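You operate a simulated robot arm through the tools that you are given. There is no shell and no other tool.

You run a simulated robot arm. Do the job below in one go: nothing can be reset, and whatever is moved stays where it is left.

## Task
Find the flawed slide and put it in the yellow tray.
Fine: light table on, dimmer to 3 and left there, light table off at the end; the clear slides stay on the panel.
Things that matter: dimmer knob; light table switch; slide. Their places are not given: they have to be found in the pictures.

Only the result counts: the job must be done as asked and must still hold three seconds after the hand-in. Knocking over, shifting, dropping, spilling or breaking anything else fails it.

## Robot
A 6-joint arm with a two-finger parallel gripper, fixed in place. Base frame: the origin is on the floor under the middle of its stand, x ahead of it, y to its left, z up. Readings come in m, degrees, newtons and seconds.
With the tool pointing down near the work surface it reaches from about 0.26 to 0.68 m from the base axis. Its first joint turns from -66.0 to 66.0 degrees. Payload 2.9 kg.
The tool frame sits at the grasp point between the pads (the TCP): z along the fingers, y along the line on which they close. The tips reach 0.03 m beyond it. Largest opening 0.11 m; finger width 0.02, thickness 0.01; the body of the gripper, 0.048 by 0.112 m, starts 0.055 m behind the TCP.
Orientation is told as [roll, pitch, yaw] about the base's x, y, z axes, in that order, counted from this pose: with the fingers straight down and closing along the base's y, the tool's x points along the base's -x, its y along +y and its z along -z.

## Interface
- The arm moves only by the tool drive_tool. Its argument "commands" is a list of rows, each a list of 7 numbers: the shift along the base's x, y, z in units of 20 mm (1.0 is 20 mm), then the turn, a rotation vector about the base's x, y, z in units of 8 degrees (1.0 is 8 degrees), then the opening, from 0 (shut) to 1 (fully open). In form: [[x, y, z, wx, wy, wz, grip], ...]. A call has 1 to 20 rows; each row shifts and turns the commanded pose from where the row before left it. A call with a number of a shift or a turn outside -1 to 1 is refused whole. A row lasts 0.2 s, in which the tool goes at most 0.05 m and 8.6 degrees; a call with a longer step from one row to the next is refused whole, and so is a gripper value outside its range. Where a pose cannot be reached the arm comes as near as it can. A force on the tool above 40 N (or 10 N above the force at the start of the call, whichever is more), or a blocked arm, ends the call early, and 0.2 s more pass. Each finger travels about 0.108 m/s and halts on what it meets, pressing with about 25 N; the grip force reading is that of the motor and also rises with nothing between the fingers. The clock runs only during rows and for 0.2 s after the last one: add rows that do not move to give the fingers time. It gives the time, the measured TCP pose, the force on the tool (base axes), the opening and the grip force at its end, in the units of the frame above (readings bear some noise), with the torque about the TCP (base axes, N m) and any sound that the robot's microphone picked up.
- Cameras (640 x 400 px; columns grow to the right, rows downward): "scene" is fixed at [0.0998, 0.4564, 1.3965]; the picture's right is [-0.48, -0.88, 0.00], its down [-0.41, 0.22, -0.89] and it looks along [0.78, -0.42, -0.46] (base axes); focal length 365 px, centre (320, 200). "wrist" rides on the gripper at [0.072, 0.017, -0.103] in the tool frame; the picture's right is [-0.23, 0.97, 0.00], its down [-0.76, -0.18, -0.62] and it looks along [-0.61, -0.14, 0.78] (tool axes); focal length 222 px, centre (320, 200).
- get_image(camera): a new picture of that camera. No time passes.
- measure_at(camera, pixels): for up to 12 pixels [column, row] of the newest picture of that camera ("zoom" is the newest enlarged one), the place [x, y, z] in the base frame of the surface seen there, good to about 0.002 m. No time passes.
- close_up(camera, box): a new picture of the part [left, top, right, bottom] of that camera's present view, enlarged. No time passes.
- close_job(): hands the job in; it is judged then, once.

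Unless the task says otherwise, let go and move clear before handing in.

The tools are called after "Emit:" as a command line: name --pt "numbers of a row" for each row, then --argument value for the rest, lists and objects as JSON in quotes. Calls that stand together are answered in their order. drive_tool: Moves the arm, as the interface text tells. Its arguments: {"type":"object","properties":{"commands":{"type":"array","items":{"type":"array","items":{"type":"number"}}}},"required":["commands"]} The other tools are called the same way: get_image (camera) takes a picture; measure_at (camera, pixels) gives the place of the surface under pixels of a picture; close_up (camera, box) takes an enlarged picture of a part of a camera's view; close_job () hands the job in.

At the start:

```text
t: 0.0
position: [0.4354, 0.1427, 1.1607]
orientation: [0.0, 0.1, 0.0]
wrist_force: [-0.1, 1.4, 0.2]
moment: [-0.04, 0.0, 0.01]
finger_gap: 0.1099
grip_force: 0.0
```

scene: 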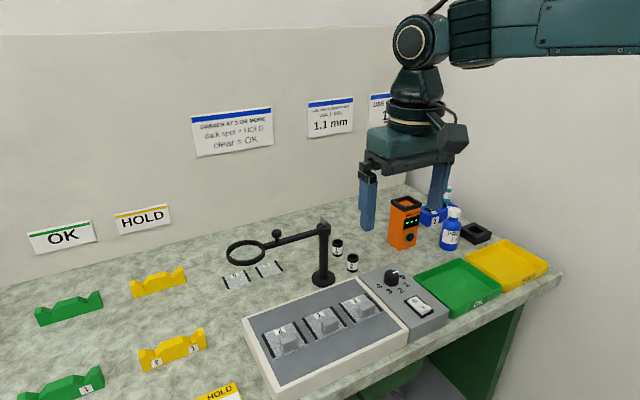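
wrist: 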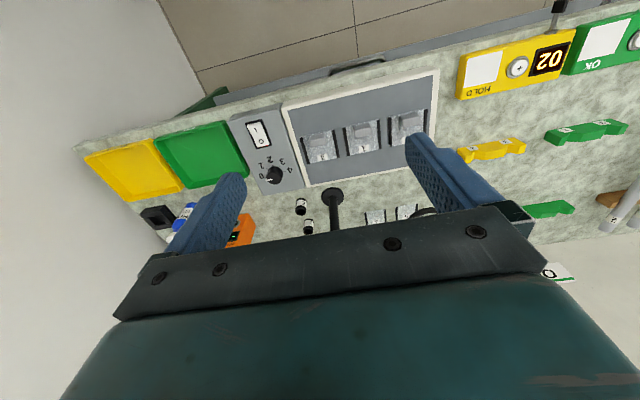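

The scene picture shows the light table with three slides near (285,340), (322,322), (358,308), the knob at (392,277) and the switch at (420,305). I'll enlarge these areas to see details.

Emit:
close_up --camera "scene" --box '[360, 250, 460, 340]'

Emit:
close_up --camera "scene" --box '[230, 270, 410, 390]'

Emit:
close_up --camera "scene" --box '[180, 80, 420, 180]'

Emit:
measure_at --camera "scene" --pixels '[[392, 273], [420, 305], [285, 335], [322, 320], [358, 305], [510, 263], [455, 287], [324, 280], [405, 215], [250, 320], [300, 290], [400, 345]]'

```text
4.44 times, centred on (410, 295) of scene
```

zoom: 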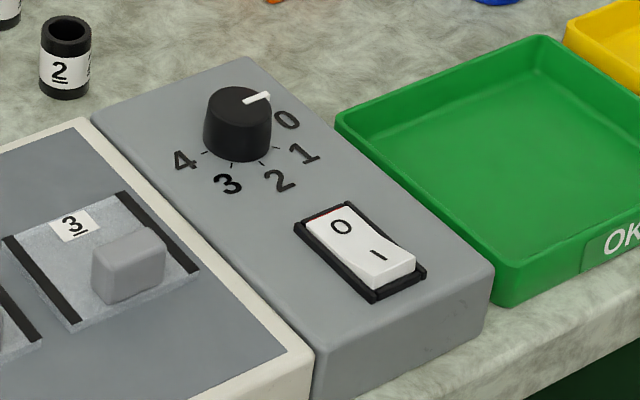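

```text
3.33 times, centred on (320, 330) of scene
```

zoom: 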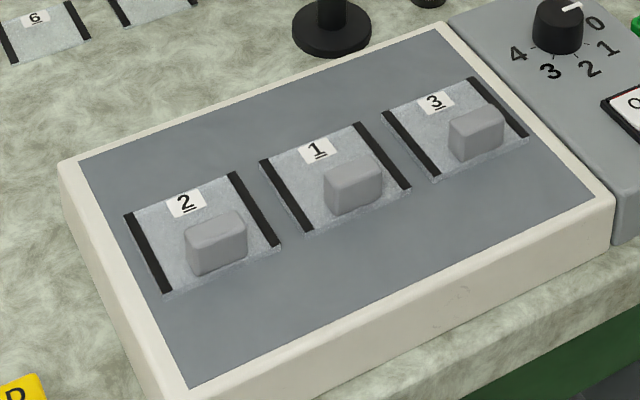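

```text
2.67 times, centred on (300, 130) of scene
```

zoom: 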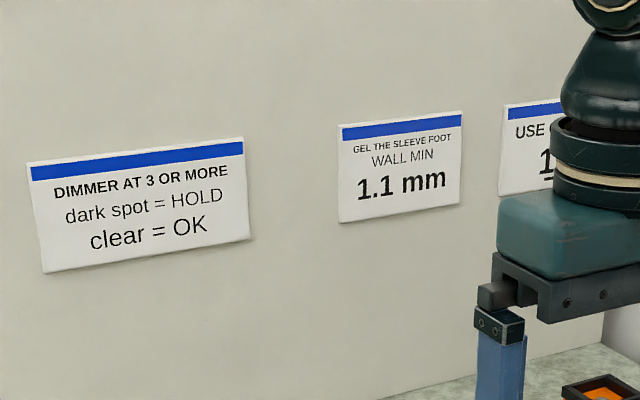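

```text
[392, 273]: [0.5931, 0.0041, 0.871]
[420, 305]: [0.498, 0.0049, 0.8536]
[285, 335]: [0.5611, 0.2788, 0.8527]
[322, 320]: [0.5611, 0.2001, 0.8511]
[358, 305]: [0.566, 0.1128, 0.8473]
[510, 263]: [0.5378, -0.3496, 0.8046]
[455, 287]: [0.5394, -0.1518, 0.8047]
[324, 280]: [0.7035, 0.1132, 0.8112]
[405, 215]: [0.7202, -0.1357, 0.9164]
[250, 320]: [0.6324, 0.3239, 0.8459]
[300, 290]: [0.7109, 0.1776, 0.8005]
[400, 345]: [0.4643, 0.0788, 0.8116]
```

The zoom shows the knob pointing at 0 (white pointer), a rocker with "O" on the far end and "I" on the raised near end, and slides 2, 1, 3 each with a grey grip block. I'll measure fine positions in a zoomed view.

Emit:
close_up --camera "scene" --box '[360, 250, 460, 340]'

Emit:
measure_at --camera "zoom" --pixels '[[238, 97], [262, 96], [244, 101], [210, 130], [268, 130], [340, 215], [375, 255], [395, 268], [345, 240], [240, 170], [320, 190], [390, 300]]'

Emit:
measure_at --camera "zoom" --pixels '[[308, 222], [330, 205], [412, 262], [366, 280], [287, 120], [304, 154], [280, 180], [228, 183], [185, 160], [237, 155], [225, 92], [250, 108]]'

```text
4.44 times, centred on (410, 295) of scene
```

zoom: 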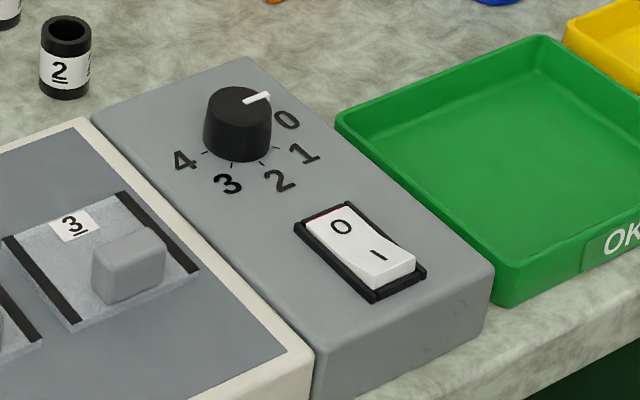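

```text
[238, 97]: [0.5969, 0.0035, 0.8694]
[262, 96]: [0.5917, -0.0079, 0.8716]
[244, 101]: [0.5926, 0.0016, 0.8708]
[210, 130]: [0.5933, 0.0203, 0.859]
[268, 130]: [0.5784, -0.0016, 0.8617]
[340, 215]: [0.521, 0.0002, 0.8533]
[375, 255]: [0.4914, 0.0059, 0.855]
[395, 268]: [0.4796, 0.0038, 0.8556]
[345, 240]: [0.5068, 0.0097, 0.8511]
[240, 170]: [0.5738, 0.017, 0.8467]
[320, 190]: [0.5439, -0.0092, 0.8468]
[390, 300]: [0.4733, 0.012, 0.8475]
```

```text
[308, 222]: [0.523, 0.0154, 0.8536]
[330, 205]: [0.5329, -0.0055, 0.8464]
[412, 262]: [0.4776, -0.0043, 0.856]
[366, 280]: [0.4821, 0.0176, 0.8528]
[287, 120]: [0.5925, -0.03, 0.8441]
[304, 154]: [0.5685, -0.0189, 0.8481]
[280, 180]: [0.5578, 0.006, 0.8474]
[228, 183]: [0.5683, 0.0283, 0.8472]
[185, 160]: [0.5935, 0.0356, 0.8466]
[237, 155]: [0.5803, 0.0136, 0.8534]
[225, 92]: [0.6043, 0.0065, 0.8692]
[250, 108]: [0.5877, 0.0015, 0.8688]
```

The knob top is near (0.593, 0.003, 0.870), with 0 toward -y and 3 toward -x/+y, and the rocker's raised "I" end is near (0.482, 0.004, 0.856). Next I'll measure the slides, the magnifier and the trays.

Emit:
close_up --camera "scene" --box '[250, 280, 390, 370]'

Emit:
measure_at --camera "scene" --pixels '[[270, 238], [247, 240], [322, 225], [300, 236], [229, 255], [277, 234], [467, 248], [508, 240], [547, 265], [500, 291], [405, 200], [451, 212]]'

Emit:
close_up --camera "scene" --box '[400, 220, 580, 330]'

```text
4.44 times, centred on (320, 325) of scene
```

zoom: 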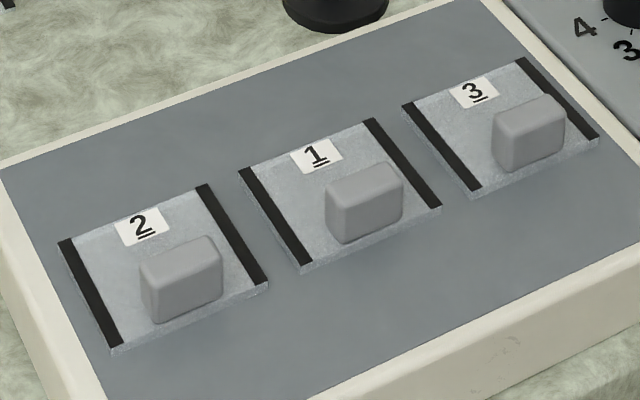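

```text
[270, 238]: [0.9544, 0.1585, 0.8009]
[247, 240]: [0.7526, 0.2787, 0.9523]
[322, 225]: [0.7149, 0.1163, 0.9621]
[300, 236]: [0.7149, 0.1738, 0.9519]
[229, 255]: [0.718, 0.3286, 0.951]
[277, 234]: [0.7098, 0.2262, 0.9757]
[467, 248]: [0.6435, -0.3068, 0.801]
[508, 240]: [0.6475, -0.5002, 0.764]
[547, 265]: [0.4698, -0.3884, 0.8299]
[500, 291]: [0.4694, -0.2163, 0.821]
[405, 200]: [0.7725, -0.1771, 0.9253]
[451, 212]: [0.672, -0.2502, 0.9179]
```

```text
3.56 times, centred on (490, 275) of scene
```

zoom: 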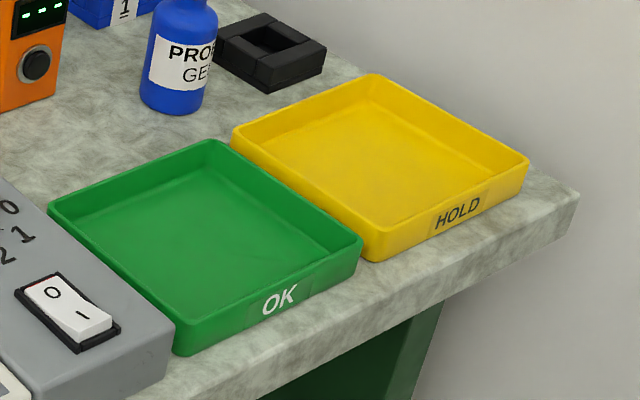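

Emit:
measure_at --camera "zoom" --pixels '[[245, 137], [372, 82], [515, 160], [375, 240], [380, 160], [255, 128], [180, 60], [275, 50], [360, 235], [60, 210], [210, 148], [190, 330]]'

Emit:
close_up --camera "scene" --box '[250, 280, 390, 370]'

Emit:
measure_at --camera "zoom" --pixels '[[178, 258], [180, 295], [145, 262], [212, 240], [160, 320], [220, 290], [110, 345], [262, 282], [205, 188], [65, 243], [120, 265], [250, 340]]'

Emit:
measure_at --camera "zoom" --pixels '[[363, 180], [365, 215], [330, 185], [395, 168], [525, 110], [530, 140], [500, 115], [557, 100], [435, 205], [370, 122], [595, 137], [520, 62]]'

```text
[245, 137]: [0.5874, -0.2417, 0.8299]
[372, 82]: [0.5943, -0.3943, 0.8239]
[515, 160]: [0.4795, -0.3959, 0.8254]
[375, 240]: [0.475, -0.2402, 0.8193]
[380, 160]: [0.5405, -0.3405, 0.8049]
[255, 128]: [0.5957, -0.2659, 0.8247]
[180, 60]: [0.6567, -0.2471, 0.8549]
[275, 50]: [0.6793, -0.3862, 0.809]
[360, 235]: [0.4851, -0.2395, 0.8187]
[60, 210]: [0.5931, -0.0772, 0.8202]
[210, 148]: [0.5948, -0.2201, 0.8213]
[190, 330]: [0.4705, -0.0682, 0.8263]
```

```text
4.44 times, centred on (320, 325) of scene
```

zoom: 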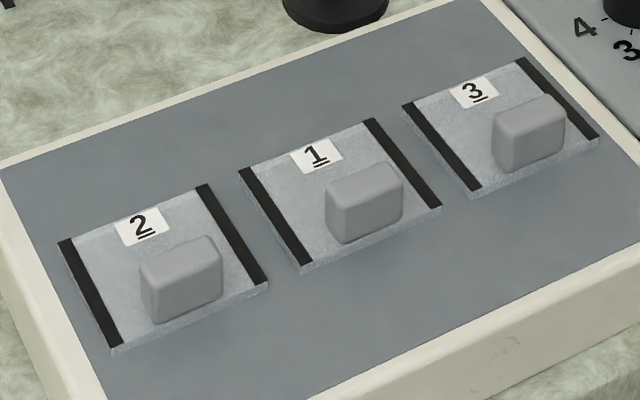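

```text
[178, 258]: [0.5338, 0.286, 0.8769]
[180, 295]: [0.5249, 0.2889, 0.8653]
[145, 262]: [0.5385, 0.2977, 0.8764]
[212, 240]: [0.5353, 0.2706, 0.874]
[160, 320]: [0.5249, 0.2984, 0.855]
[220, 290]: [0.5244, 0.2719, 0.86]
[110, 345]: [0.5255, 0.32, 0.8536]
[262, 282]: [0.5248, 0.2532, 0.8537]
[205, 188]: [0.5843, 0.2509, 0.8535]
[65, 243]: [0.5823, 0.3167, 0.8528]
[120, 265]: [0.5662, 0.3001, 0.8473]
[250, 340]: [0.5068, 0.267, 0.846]
```

```text
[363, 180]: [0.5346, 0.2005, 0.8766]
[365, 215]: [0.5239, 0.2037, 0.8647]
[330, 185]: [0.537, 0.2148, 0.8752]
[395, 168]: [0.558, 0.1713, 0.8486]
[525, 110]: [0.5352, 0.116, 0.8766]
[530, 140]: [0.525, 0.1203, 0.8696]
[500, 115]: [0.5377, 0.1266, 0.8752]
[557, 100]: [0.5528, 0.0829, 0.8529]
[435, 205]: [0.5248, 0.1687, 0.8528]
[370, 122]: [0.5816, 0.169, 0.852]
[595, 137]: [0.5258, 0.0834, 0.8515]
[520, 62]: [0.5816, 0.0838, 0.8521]
```

Slides measured: blocks are about 28 mm wide in y, 20 mm in x, top z≈0.8765; the yellow tray spans x 0.475–0.594, y −0.24 to −0.395 with its floor at 0.805. I'll measure the rocker more closely before pressing.

Emit:
close_up --camera "scene" --box '[400, 290, 432, 322]'

Emit:
close_up --camera "scene" --box '[376, 260, 416, 300]'

```text
12.50 times, centred on (416, 306) of scene
```

zoom: 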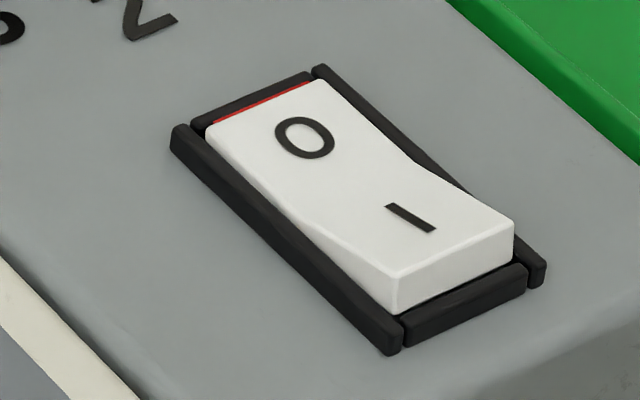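

```text
10.00 times, centred on (396, 280) of scene
```

zoom: 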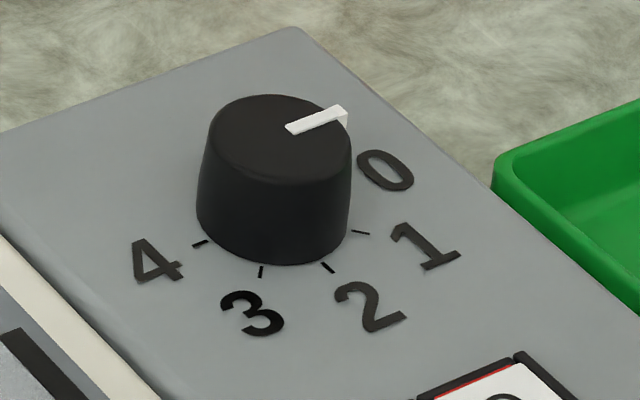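

The pointer runs from (288,130) to (345,112) toward 0, and ticks for 4, 3, 2, 1 are at (200,243), (261,272), (328,267), (360,233). I'll measure them, then re-zoom onto the rocker.

Emit:
measure_at --camera "zoom" --pixels '[[292, 130], [335, 114], [345, 110], [200, 243], [261, 272], [328, 267], [360, 233], [270, 97], [212, 140], [275, 180], [345, 150], [275, 140]]'

Emit:
measure_at --camera "zoom" --pixels '[[202, 210], [345, 200], [270, 255], [387, 170], [427, 245], [370, 307], [252, 312], [157, 262], [240, 30], [20, 230], [420, 95], [590, 330]]'

Emit:
close_up --camera "scene" --box '[400, 290, 432, 322]'

Emit:
measure_at --camera "zoom" --pixels '[[215, 130], [315, 85], [395, 270], [510, 225], [305, 137], [410, 217], [450, 245], [390, 335], [530, 275], [185, 135], [325, 72], [470, 310]]'

```text
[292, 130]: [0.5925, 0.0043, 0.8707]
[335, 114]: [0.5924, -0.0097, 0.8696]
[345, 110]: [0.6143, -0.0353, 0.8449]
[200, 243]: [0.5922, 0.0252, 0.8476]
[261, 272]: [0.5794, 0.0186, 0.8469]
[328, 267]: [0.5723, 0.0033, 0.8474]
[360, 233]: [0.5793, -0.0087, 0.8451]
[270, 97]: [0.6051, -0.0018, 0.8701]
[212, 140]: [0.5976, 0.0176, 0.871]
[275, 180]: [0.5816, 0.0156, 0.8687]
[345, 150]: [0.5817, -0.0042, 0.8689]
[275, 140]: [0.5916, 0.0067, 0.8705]
```

```text
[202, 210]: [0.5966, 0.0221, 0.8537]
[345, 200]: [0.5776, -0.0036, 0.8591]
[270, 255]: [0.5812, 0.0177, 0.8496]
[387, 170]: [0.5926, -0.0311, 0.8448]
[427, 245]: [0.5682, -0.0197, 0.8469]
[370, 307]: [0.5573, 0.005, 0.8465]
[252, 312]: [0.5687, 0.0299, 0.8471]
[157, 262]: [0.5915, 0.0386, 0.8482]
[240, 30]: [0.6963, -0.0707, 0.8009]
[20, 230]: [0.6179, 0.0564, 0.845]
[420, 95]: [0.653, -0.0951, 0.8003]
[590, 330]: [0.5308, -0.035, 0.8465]
```

```text
12.50 times, centred on (416, 306) of scene
```

zoom: 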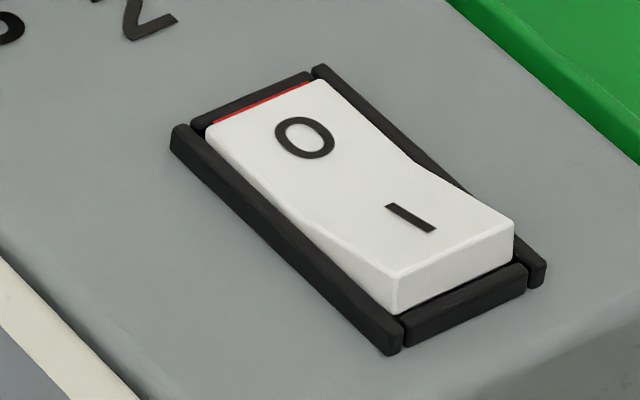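

```text
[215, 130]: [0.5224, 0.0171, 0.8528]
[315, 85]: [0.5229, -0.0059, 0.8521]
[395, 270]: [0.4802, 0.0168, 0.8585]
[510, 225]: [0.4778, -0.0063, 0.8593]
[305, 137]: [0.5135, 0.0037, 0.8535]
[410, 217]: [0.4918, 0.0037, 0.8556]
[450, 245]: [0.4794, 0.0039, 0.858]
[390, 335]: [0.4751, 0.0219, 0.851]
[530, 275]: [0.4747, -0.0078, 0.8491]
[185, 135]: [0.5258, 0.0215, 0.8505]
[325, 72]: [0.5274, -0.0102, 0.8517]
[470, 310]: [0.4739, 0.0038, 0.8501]
```

The rocker spans x 0.478–0.523 and y −0.006 to 0.017, with its "I" end at z≈0.859. I'll shut the gripper and move above (0.484, 0.0045) at about z 0.92.

Emit:
drive_tool --pt "0.2 -0.576 -1.0 0 0 0 0.5" --pt "0.2 -0.576 -1.0 0 0 0 0.2" --pt "0.2 -0.576 -1.0 0 0 0 0" --pt "0.2 -0.576 -1.0 0 0 0 0" --pt "0.2 -0.576 -1.0 0 0 0 0" --pt "0.2 -0.576 -1.0 0 0 0 0" --pt "0.2 -0.576 -1.0 0 0 0 0" --pt "0.2 -0.576 -1.0 0 0 0 0" --pt "0.2 -0.576 -1.0 0 0 0 0" --pt "0.2 -0.576 -1.0 0 0 0 0" --pt "0.215 -0.576 -1.0 0 0 0 0" --pt "0.215 -0.574 -1.0 0 0 0 0" --pt "0 0 0 0 0 0 0" --pt "0 0 0 0 0 0 0"

```text
t: 3.0
position: [0.4869, 0.0047, 0.9232]
orientation: [0.0, 0.0, 0.0]
wrist_force: [1.1, 0.1, 1.0]
moment: [0.04, 0.03, 0.01]
finger_gap: 0.0
grip_force: 24.9
```

The tool reads (0.487, 0.005, 0.923) with the fingers shut, above the "I" end. I'll check the picture before going down.

Emit:
close_up --camera "scene" --box '[360, 240, 460, 340]'

Emit:
get_image --camera "wrist"

```text
4.00 times, centred on (410, 290) of scene
```

zoom: 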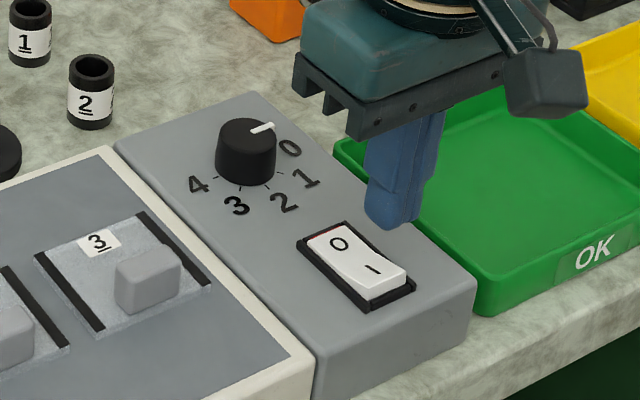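

```text
taken
```

wrist: 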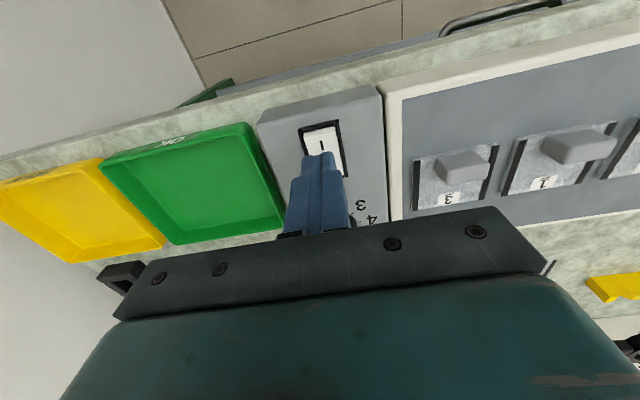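

The fingers hang over the "I" end in the wrist view at (322,155). I'll lower to just above it, then press in small steps.

Emit:
drive_tool --pt "-0.1 0 -0.7 0 0 0 0" --pt "0 0 -0.7 0 0 0 0" --pt "0 0 -0.1 0 0 0 0" --pt "0 0 -0.1 0 0 0 0" --pt "0 0 -0.1 0 0 0 0" --pt "0 0 0 0 0 0 0"

```text
t: 4.4
position: [0.4827, 0.0047, 0.8878]
orientation: [0.0, -0.1, 0.0]
wrist_force: [-0.4, -0.5, -0.1]
moment: [0.0, 0.01, -0.03]
finger_gap: 0.0002
grip_force: 24.9
```

Emit:
drive_tool --pt "0 0 -0.1 0 0 0 0" --pt "0 0 -0.1 0 0 0 0" --pt "0 0 -0.1 0 0 0 0" --pt "0 0 0 0 0 0 0"

```text
t: 5.4
position: [0.4833, 0.005, 0.8824]
orientation: [0.0, -0.2, 0.0]
wrist_force: [-7.0, 0.7, 20.1]
moment: [0.05, 0.0, -0.12]
finger_gap: 0.0001
grip_force: 25.0
```

The tool now reads 20 N upward at z 0.8824, so the rocker is being pressed. I'll look to see whether it has tipped and the panel is lit.

Emit:
close_up --camera "scene" --box '[240, 240, 440, 365]'

Emit:
close_up --camera "scene" --box '[395, 285, 435, 325]'

```text
3.20 times, centred on (340, 302) of scene
```

zoom: 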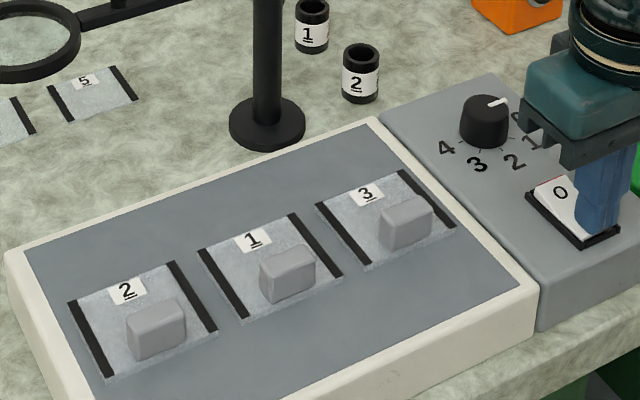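

```text
10.00 times, centred on (415, 305) of scene
```

zoom: 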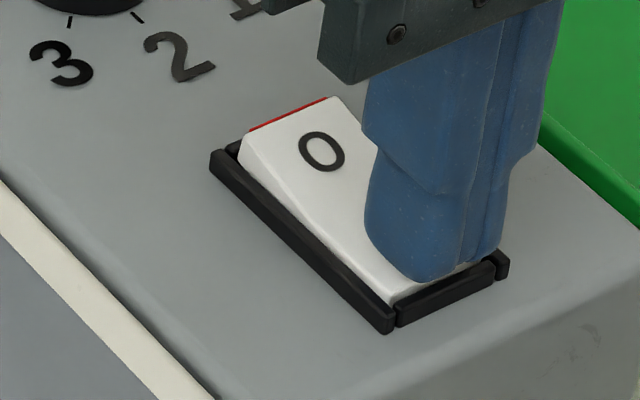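

The rocker has tipped (the "O" end now stands up); the panel stays dark because the dimmer is at 0. I'll lift off and check that it latches.

Emit:
drive_tool --pt "0 0 0.3 0 0 0 0" --pt "0 0 0.8 0 0 0 0" --pt "0 0 1.0 0 0 0 0" --pt "0 0 1.0 0 0 0 0" --pt "0 0 0 0 0 0 0"

Emit:
close_up --camera "scene" --box '[370, 250, 440, 325]'

```text
t: 6.6
position: [0.4813, 0.0034, 0.9437]
orientation: [0.0, 0.0, 0.0]
wrist_force: [-0.1, -0.6, 0.0]
moment: [-0.01, -0.01, -0.01]
finger_gap: 0.0
grip_force: 24.5
```

```text
5.33 times, centred on (405, 288) of scene
```

zoom: 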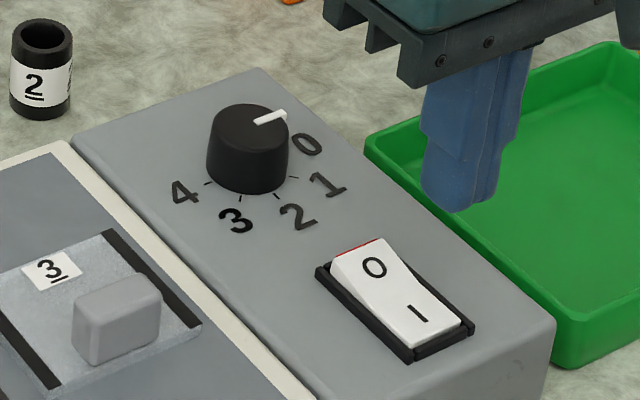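

The switch stays latched on ("I" end down). Next I'll move above the knob at (0.5925, 0.004), opening to 0.06 m and turning the yaw to about +67.5° so the −135° turn is centred.

Emit:
drive_tool --pt "0 0 0.5 0 0 0 0" --pt "0.65 0 0 0 0 0.9375 0.3" --pt "0.65 0 0 0 0 0.9375 0.55" --pt "0.65 0 0 0 0 0.9375 0.55" --pt "0.65 0 0 0 0 0.9375 0.55" --pt "0.65 0 0 0 0 0.9375 0.55" --pt "0.65 0 0 0 0 0.9375 0.55" --pt "0.65 0 0 0 0 0.9375 0.55" --pt "0.65 0 0 0 0 0.9375 0.55" --pt "0.325 -0.025 0 0 0 0.9375 0.55" --pt "0 0 0 0 0 0 0.55"

Emit:
close_up --camera "scene" --box '[340, 200, 460, 320]'

Emit:
get_image --camera "wrist"

```text
t: 9.0
position: [0.5936, 0.0041, 0.9539]
orientation: [0.0, -0.1, 67.7]
wrist_force: [0.1, 0.3, -0.9]
moment: [-0.04, -0.01, -0.03]
finger_gap: 0.0603
grip_force: 0.0
```

```text
3.33 times, centred on (400, 260) of scene
```

zoom: 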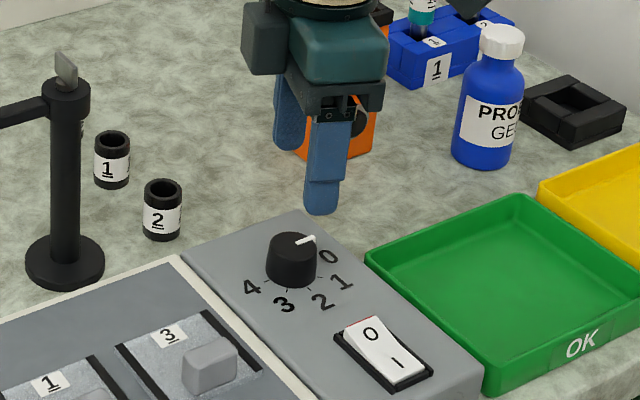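

```text
taken
```

wrist: 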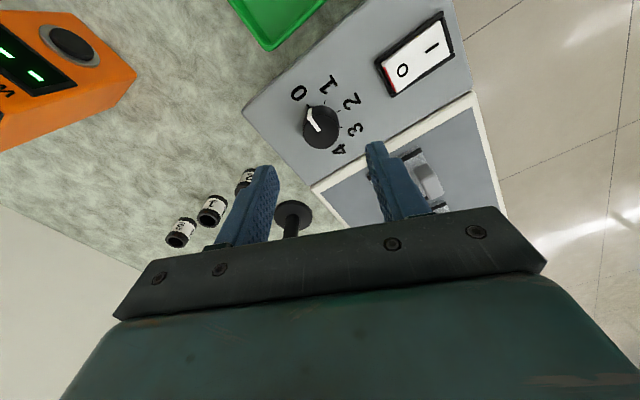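

The tool is centred over the knob at (0.5936, 0.0041) with the gap at 0.060. I'll go straight down to z≈0.881 so the tips are just above the surface.

Emit:
drive_tool --pt "0 0 -0.85 0 0 0 0.55" --pt "0 0 -0.85 0 0 0 0.55" --pt "0 0 -0.85 0 0 0 0.55" --pt "0 0 -0.6 0 0 0 0.55" --pt "0 0 -0.4 0 0 0 0.55" --pt "0 0 0 0 0 0 0.55"

Emit:
close_up --camera "scene" --box '[360, 240, 430, 310]'

Emit:
get_image --camera "wrist"

```text
t: 10.4
position: [0.5928, 0.0034, 0.8826]
orientation: [0.0, 0.0, 67.5]
wrist_force: [0.2, 0.6, 0.8]
moment: [0.02, 0.01, 0.0]
finger_gap: 0.0607
grip_force: 0.0
```

```text
5.71 times, centred on (395, 275) of scene
```

zoom: 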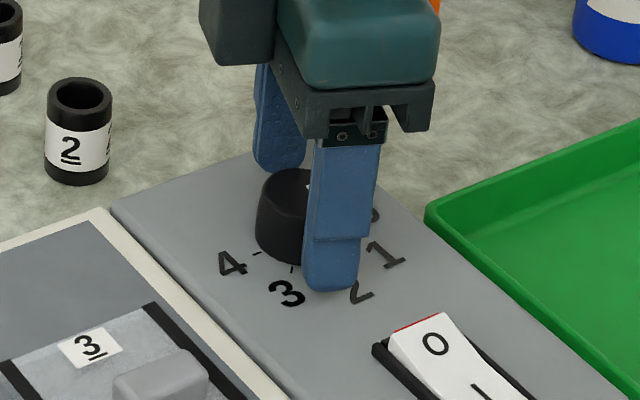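

```text
taken
```

wrist: 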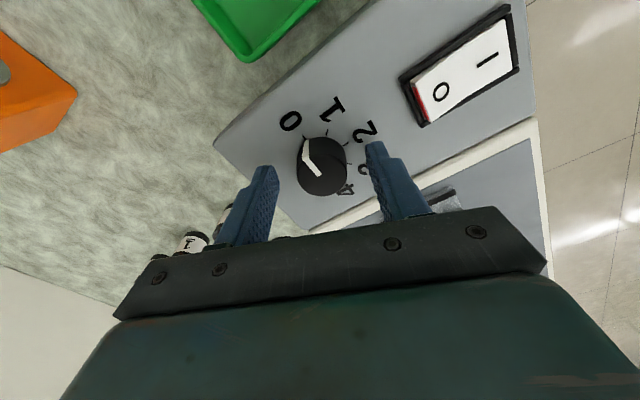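

The fingers straddle the knob. I'll close them on it and wait.

Emit:
drive_tool --pt "0 0 0 0 0 0 0.35" --pt "0 0 0 0 0 0 0.2" --pt "0 0 0 0 0 0 0.2" --pt "0 0 0 0 0 0 0.2"

```text
t: 11.4
position: [0.5919, 0.0049, 0.8825]
orientation: [0.1, -0.1, 67.7]
wrist_force: [-10.6, 4.2, 3.8]
moment: [0.04, 0.41, 0.02]
finger_gap: 0.0325
grip_force: 45.0
```

The knob is gripped at gap 0.0325 m with a small side force, so I'll shift about 1 mm to relieve it and turn −40° as a start.

Emit:
drive_tool --pt "-0.05 0.02 0 0 0 0 0.2" --pt "0 0 0 0 0 -0.75 0.2" --pt "0 0 0 0 0 -0.75 0.2" --pt "0 0 0 0 0 -0.75 0.2" --pt "0 0 0 0 0 -0.75 0.2" --pt "0 0 0 0 0 -0.75 0.2" --pt "0 0 0 0 0 -0.75 0.2" --pt "0 0 0 0 0 -0.75 0.2" --pt "0 0 0 0 0 0 0.2"

Emit:
get_image --camera "wrist"

Emit:
get_image --camera "scene"

```text
t: 13.4
position: [0.5927, 0.0055, 0.8814]
orientation: [0.0, 0.1, 25.4]
wrist_force: [1.2, 4.2, -14.9]
moment: [0.26, -0.29, -0.05]
finger_gap: 0.0324
grip_force: 44.9
```

```text
taken
```

wrist: 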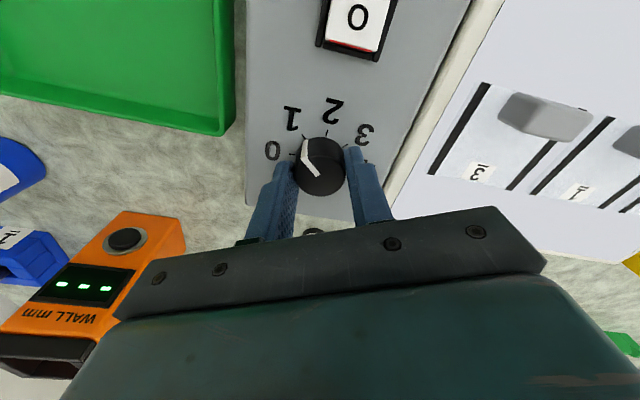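

```text
taken
```

scene: 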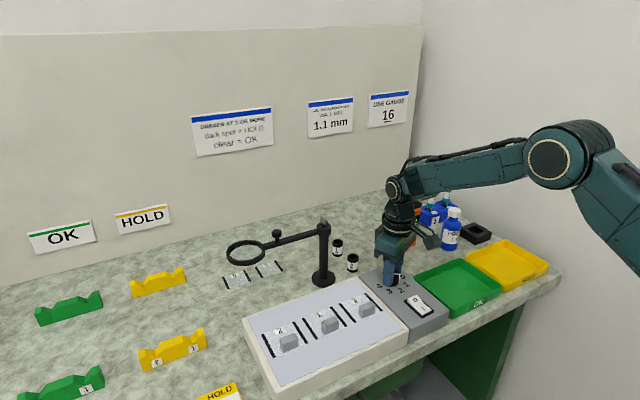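

The knob turned with the gripper (pointer now near 1 in the wrist view at (312,160)) and the panel has lit up. I'll continue the remaining −93°.

Emit:
drive_tool --pt "0 -0.03 0.02 0 0 -0.725 0.2" --pt "0 0 0 0 0 -0.725 0.2" --pt "0 0 0 0 0 -0.725 0.2" --pt "0 0 0 0 0 -0.725 0.2" --pt "0 0 0 0 0 -0.725 0.2" --pt "0 0 0 0 0 -0.725 0.2" --pt "0 0 0 0 0 -0.725 0.2" --pt "0 0 0 0 0 -0.725 0.2" --pt "0 0 0 0 0 -0.725 0.2" --pt "0 0 0 0 0 -0.725 0.2" --pt "0 0 0 0 0 -0.725 0.2" --pt "0 0 0 0 0 -0.725 0.2" --pt "0 0 0 0 0 -0.725 0.2" --pt "0 0 0 0 0 -0.725 0.2" --pt "0 0 0 0 0 -0.725 0.2" --pt "0 0 0 0 0 -0.75 0.2" --pt "0 0 0 0 0 0 0.2"

Emit:
get_image --camera "wrist"

Emit:
close_up --camera "scene" --box '[350, 230, 440, 320]'

```text
t: 17.0
position: [0.5914, 0.0043, 0.8823]
orientation: [0.0, 0.1, -67.3]
wrist_force: [6.7, 21.6, -19.9]
moment: [0.61, 0.05, 0.01]
finger_gap: 0.0324
grip_force: 45.2
```

```text
taken
```

wrist: 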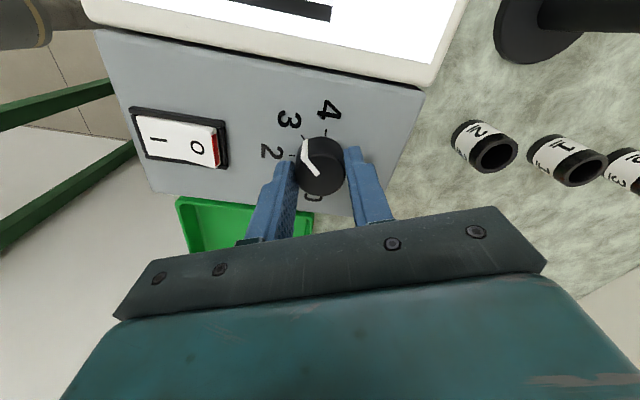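

```text
4.44 times, centred on (395, 275) of scene
```

zoom: 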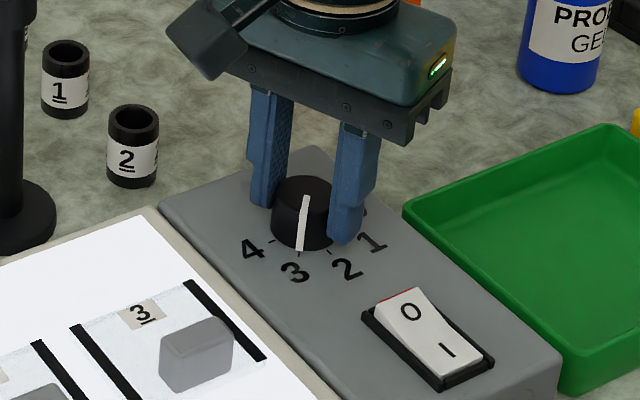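

The pointer now lines up with 3 in the zoom (from (305,200) to (297,245)) and the panel is bright. I'll ease the side load and open the fingers.

Emit:
drive_tool --pt "0.02 0.04 -0.02 0 0 0 0.2" --pt "0 0 0 0 0 0 0.35" --pt "0 0 0 0 0 0 0.55" --pt "0 0 0 0 0 0 0.55" --pt "0 0 0 0 0 0 0.55"

Emit:
get_image --camera "wrist"

Emit:
close_up --camera "scene" --box '[370, 250, 430, 310]'

```text
t: 18.2
position: [0.5933, 0.004, 0.8828]
orientation: [0.0, 0.0, -67.5]
wrist_force: [-0.2, 0.2, 0.7]
moment: [0.03, 0.04, 0.0]
finger_gap: 0.0604
grip_force: 0.0
```

```text
taken
```

wrist: 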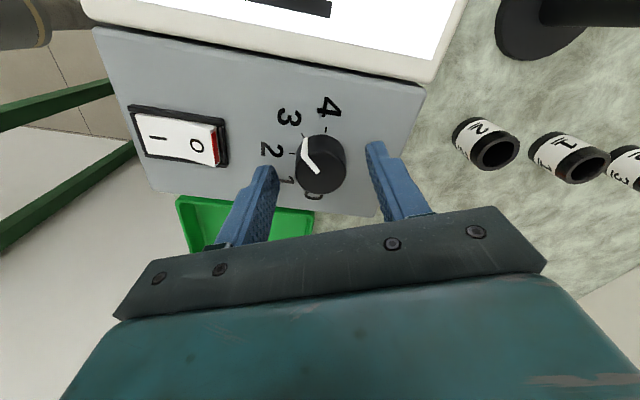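

```text
6.67 times, centred on (400, 280) of scene
```

zoom: 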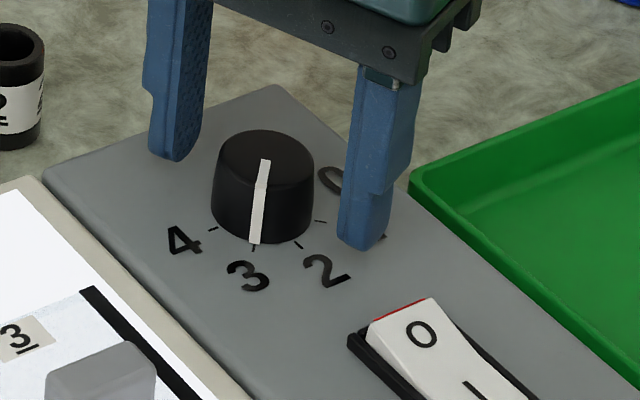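

The fingers are clear, the force is near zero, and the pointer sits on the tick for 3. I'll lift straight up and look at the lit slides.

Emit:
drive_tool --pt "0 0 0.8 0 0 0 0.55" --pt "0 0 1.0 0 0 0 0.55" --pt "0 0 1.0 0 0 0 0.55" --pt "0 0 1.0 0 0 0 0.55" --pt "0 0 1.0 0 0 0 0.55" --pt "0 0 0 0 0 0 0.55"

Emit:
close_up --camera "scene" --box '[250, 280, 390, 370]'

Emit:
get_image --camera "scene"

Emit:
get_image --camera "wrist"

```text
t: 19.6
position: [0.5915, 0.0044, 0.98]
orientation: [0.0, 0.0, -67.5]
wrist_force: [-0.1, -0.5, 0.2]
moment: [0.02, 0.01, 0.0]
finger_gap: 0.0605
grip_force: 0.0
```

```text
4.44 times, centred on (320, 325) of scene
```

zoom: 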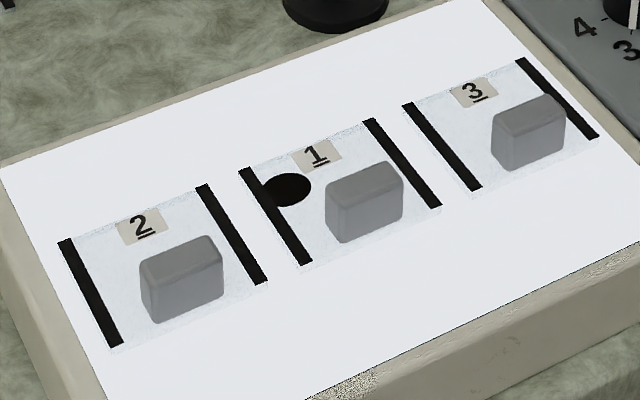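

```text
taken
```

scene: 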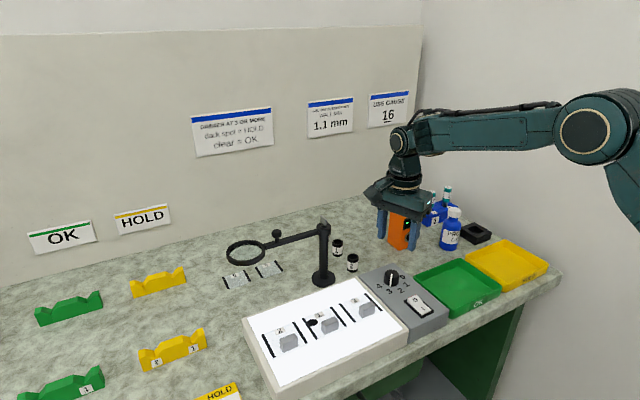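

```text
taken
```

wrist: 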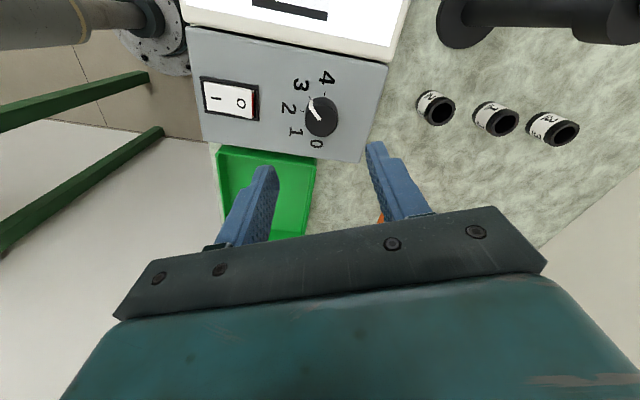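

Slide 1 shows a dark spot at (287,190) in the zoom, while 2 and 3 look clear. I'll measure slide 1's grip block accurately.

Emit:
close_up --camera "scene" --box '[300, 300, 350, 345]'

Emit:
measure_at --camera "zoom" --pixels '[[200, 200], [290, 165], [240, 150], [150, 190], [230, 190], [310, 190], [180, 290], [310, 230], [60, 160], [250, 310], [420, 215], [80, 340]]'

```text
8.89 times, centred on (325, 322) of scene
```

zoom: 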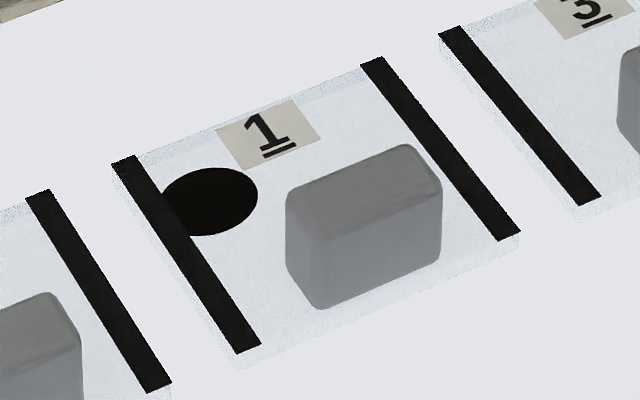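

```text
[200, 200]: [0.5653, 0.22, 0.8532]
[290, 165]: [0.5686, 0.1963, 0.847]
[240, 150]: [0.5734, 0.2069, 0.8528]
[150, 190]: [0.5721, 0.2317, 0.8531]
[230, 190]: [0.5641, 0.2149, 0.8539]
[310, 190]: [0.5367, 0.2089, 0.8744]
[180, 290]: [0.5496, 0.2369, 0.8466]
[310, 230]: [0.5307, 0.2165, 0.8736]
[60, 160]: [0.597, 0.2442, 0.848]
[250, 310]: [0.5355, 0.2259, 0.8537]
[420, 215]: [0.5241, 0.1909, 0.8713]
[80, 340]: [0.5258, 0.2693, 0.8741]
```

Emit:
measure_at --camera "zoom" --pixels '[[292, 196], [405, 149], [433, 178], [325, 220], [330, 300], [435, 258], [365, 185], [350, 170], [375, 200], [322, 270], [439, 225], [380, 240]]'

```text
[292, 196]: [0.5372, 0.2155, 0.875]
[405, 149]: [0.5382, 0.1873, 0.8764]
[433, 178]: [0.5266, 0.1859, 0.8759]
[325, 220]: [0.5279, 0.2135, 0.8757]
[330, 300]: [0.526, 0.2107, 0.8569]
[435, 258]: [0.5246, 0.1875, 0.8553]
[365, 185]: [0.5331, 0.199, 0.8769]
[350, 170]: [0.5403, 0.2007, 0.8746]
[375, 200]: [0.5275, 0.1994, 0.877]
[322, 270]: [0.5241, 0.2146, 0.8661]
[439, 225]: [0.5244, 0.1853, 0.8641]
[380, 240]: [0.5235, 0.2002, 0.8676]
```

Slide 1's block spans x 0.524–0.541 and y 0.1855–0.2155 with its top at 0.876, and the slide's top face is at 0.853. I'll move above it at (0.5325, 0.2005, 0.97) with yaw back to 0.

Emit:
drive_tool --pt "-0.27 0.8905 0.1 0 0 0.767 0.5" --pt "-0.27 0.8905 0.1 0 0 0.767 0.5" --pt "-0.27 0.8905 0 0 0 0.767 0.5" --pt "-0.27 0.8905 0 0 0 0.767 0.5" --pt "-0.27 0.8905 0 0 0 0.767 0.5" --pt "-0.27 0.8905 0 0 0 0.767 0.5" --pt "-0.27 0.8905 0 0 0 0.767 0.5" --pt "-0.27 0.8905 0 0 0 0.767 0.5" --pt "-0.27 0.8905 0 0 0 0.767 0.5" --pt "-0.27 0.8905 0 0 0 0.767 0.5" --pt "-0.27 0.89 0 0 0 0.7675 0.5" --pt "0 0 0 0 0 0 0.5" --pt "0 0 0 0 0 0 0.5"

Emit:
get_image --camera "wrist"

Emit:
close_up --camera "scene" --box '[240, 240, 420, 370]'

```text
t: 22.4
position: [0.534, 0.2009, 0.9831]
orientation: [0.0, 0.0, 0.2]
wrist_force: [-0.3, 0.1, 0.8]
moment: [-0.01, 0.01, 0.01]
finger_gap: 0.055
grip_force: 0.1
```

```text
taken
```

wrist: 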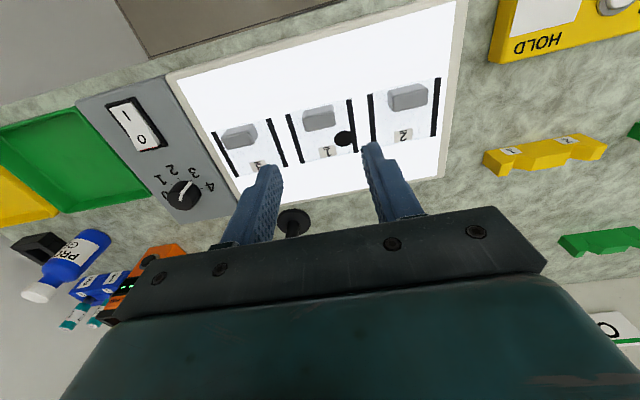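

```text
3.08 times, centred on (330, 305) of scene
```

zoom: 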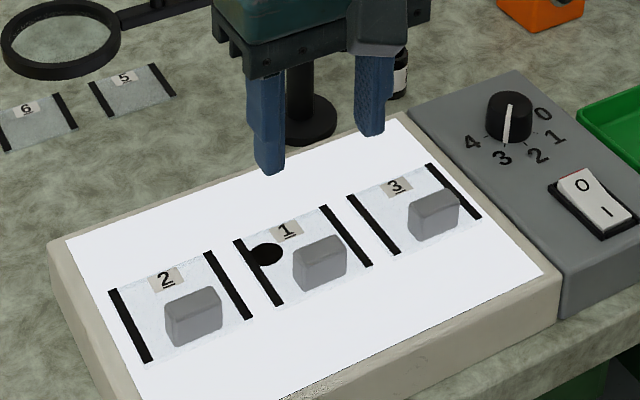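

Only slide 1 shows the dark spot (345,138 in the wrist view); I'll enlarge the wrist view to confirm that 2 and 3 are clear from this side too.

Emit:
close_up --camera "wrist" --box '[200, 60, 460, 200]'

```text
2.46 times, centred on (330, 130) of wrist
```

zoom: 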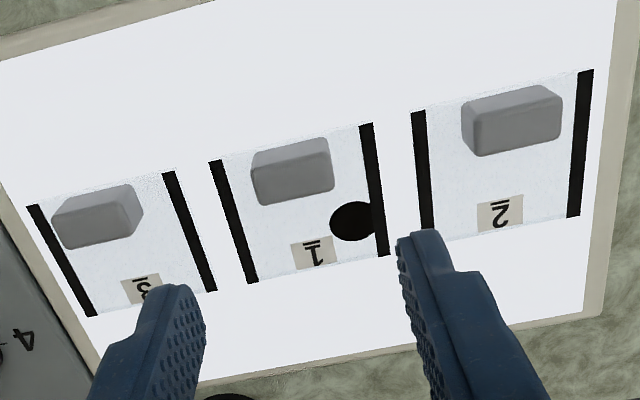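

Confirmed: only slide 1 carries the spot. I'll go straight down to z≈0.887 with the fingers on either side of its block.

Emit:
drive_tool --pt "0 0 -0.9 0 0 0 0.5" --pt "0 0 -0.9 0 0 0 0.5" --pt "0 0 -0.9 0 0 0 0.5" --pt "0 0 -0.9 0 0 0 0.5" --pt "0 0 -0.7 0 0 0 0.5" --pt "0 0 -0.435 0 0 0 0.5" --pt "0 0 0 0 0 0 0.5"

Emit:
get_image --camera "wrist"

Emit:
close_up --camera "scene" --box '[280, 270, 380, 360]'

```text
t: 24.0
position: [0.534, 0.1994, 0.8878]
orientation: [0.0, 0.0, -0.1]
wrist_force: [-0.2, 0.4, 0.8]
moment: [0.0, 0.0, -0.01]
finger_gap: 0.0552
grip_force: 0.1
```

```text
taken
```

wrist: 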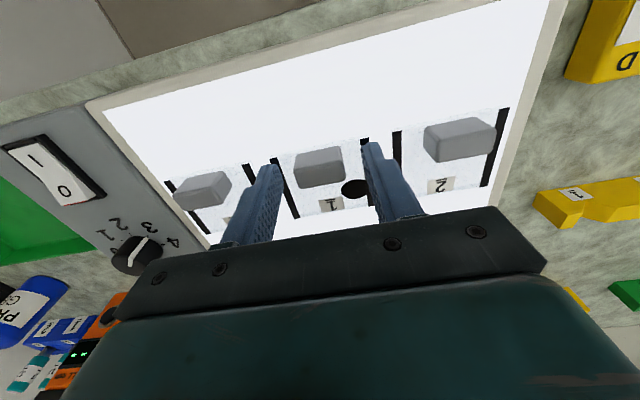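

```text
4.44 times, centred on (330, 315) of scene
```

zoom: 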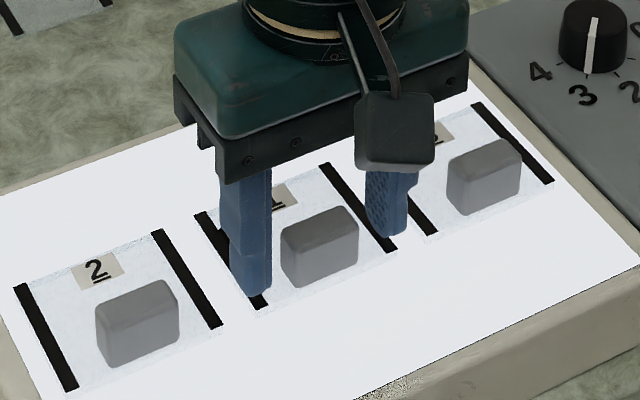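

The fingers are on either side of slide 1's block. I'll close on it.

Emit:
drive_tool --pt "0 0 0 0 0 0 0.35" --pt "0 0 0 0 0 0 0.15" --pt "0 0 0 0 0 0 0.15" --pt "0 0 0 0 0 0 0.15"

```text
t: 25.0
position: [0.5339, 0.1998, 0.8884]
orientation: [0.0, -0.1, -0.1]
wrist_force: [0.7, 0.3, 0.2]
moment: [0.0, 0.02, -0.01]
finger_gap: 0.0311
grip_force: 24.8
```

The block is held at gap 0.031 m. I'll lift gently a few centimetres and check.

Emit:
drive_tool --pt "0 0 0.2 0 0 0 0.15" --pt "0 0 0.4 0 0 0 0.15" --pt "0 0 0.6 0 0 0 0.15" --pt "0 0 0.8 0 0 0 0.15" --pt "0 0 0.8 0 0 0 0.15" --pt "0 0 0.8 0 0 0 0.15" --pt "0 0 0.6 0 0 0 0.15" --pt "0 0 0 0 0 0 0.15"

Emit:
get_image --camera "wrist"

Emit:
get_image --camera "scene"

```text
t: 26.8
position: [0.5331, 0.1996, 0.9719]
orientation: [0.0, -0.1, 0.0]
wrist_force: [-0.5, -0.4, -1.4]
moment: [0.01, -0.01, 0.0]
finger_gap: 0.0163
grip_force: 0.1
```

```text
taken
```

wrist: 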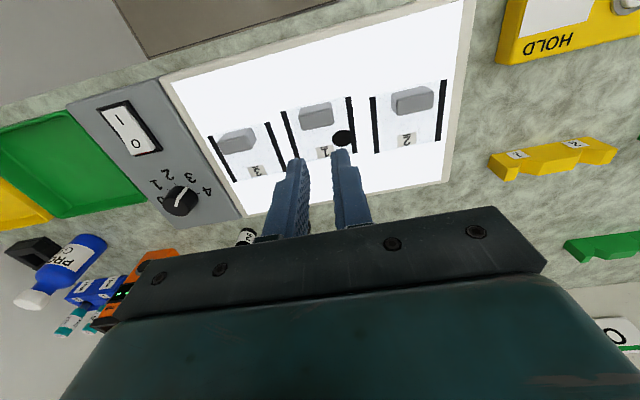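

```text
taken
```

scene: 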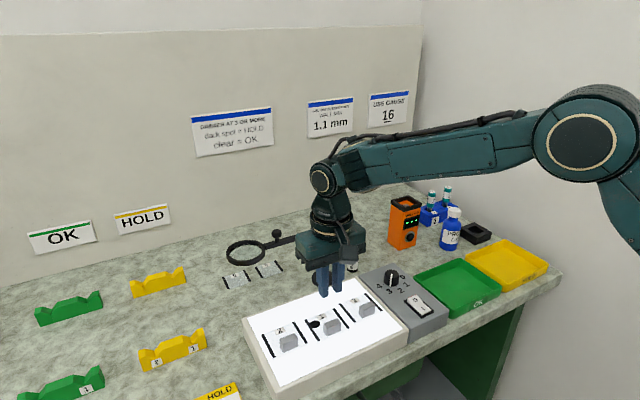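

The grip slipped: the gap fell to 0.016 m and slide 1 is still on the panel (wrist view (320,115)). I'll inspect whether it shifted and how the block is shaped.

Emit:
close_up --camera "scene" --box '[250, 280, 390, 370]'

Emit:
close_up --camera "scene" --box '[300, 300, 350, 345]'

Emit:
measure_at --camera "zoom" --pixels '[[292, 196], [405, 149], [433, 178], [325, 220], [330, 300], [435, 258], [365, 185], [350, 170], [375, 200], [322, 270], [439, 225], [380, 240]]'

Emit:
close_up --camera "wrist" --box '[200, 60, 460, 200]'

```text
4.44 times, centred on (320, 325) of scene
```

zoom: 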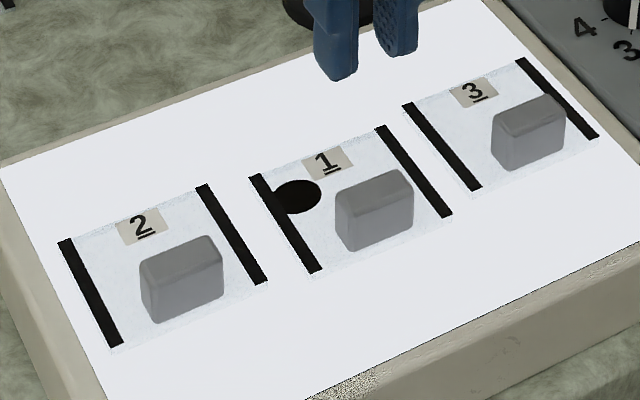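

```text
8.89 times, centred on (325, 322) of scene
```

zoom: 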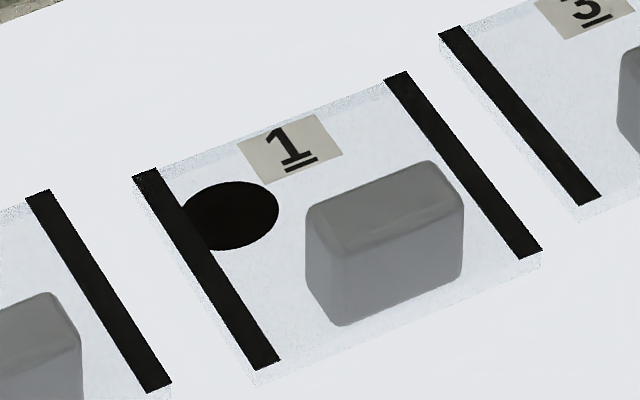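

```text
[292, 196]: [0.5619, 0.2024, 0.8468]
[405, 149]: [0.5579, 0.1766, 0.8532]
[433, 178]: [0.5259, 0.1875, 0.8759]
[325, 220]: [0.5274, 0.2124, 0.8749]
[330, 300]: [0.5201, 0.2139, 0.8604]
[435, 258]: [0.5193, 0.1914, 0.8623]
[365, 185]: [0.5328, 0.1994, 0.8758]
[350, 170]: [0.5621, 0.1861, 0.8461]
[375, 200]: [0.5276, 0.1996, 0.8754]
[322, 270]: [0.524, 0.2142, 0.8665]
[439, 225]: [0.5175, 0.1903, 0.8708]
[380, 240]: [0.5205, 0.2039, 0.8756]
```

```text
2.46 times, centred on (330, 130) of wrist
```

zoom: 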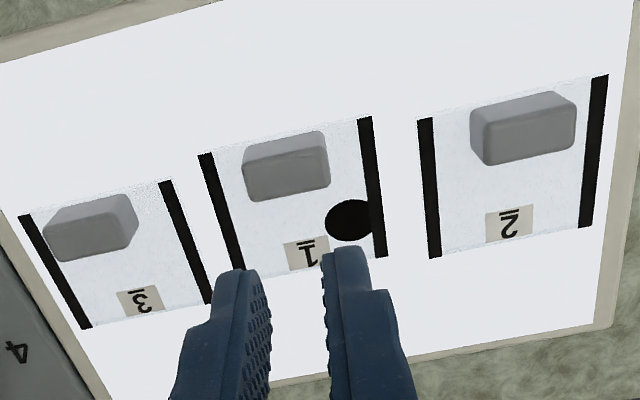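

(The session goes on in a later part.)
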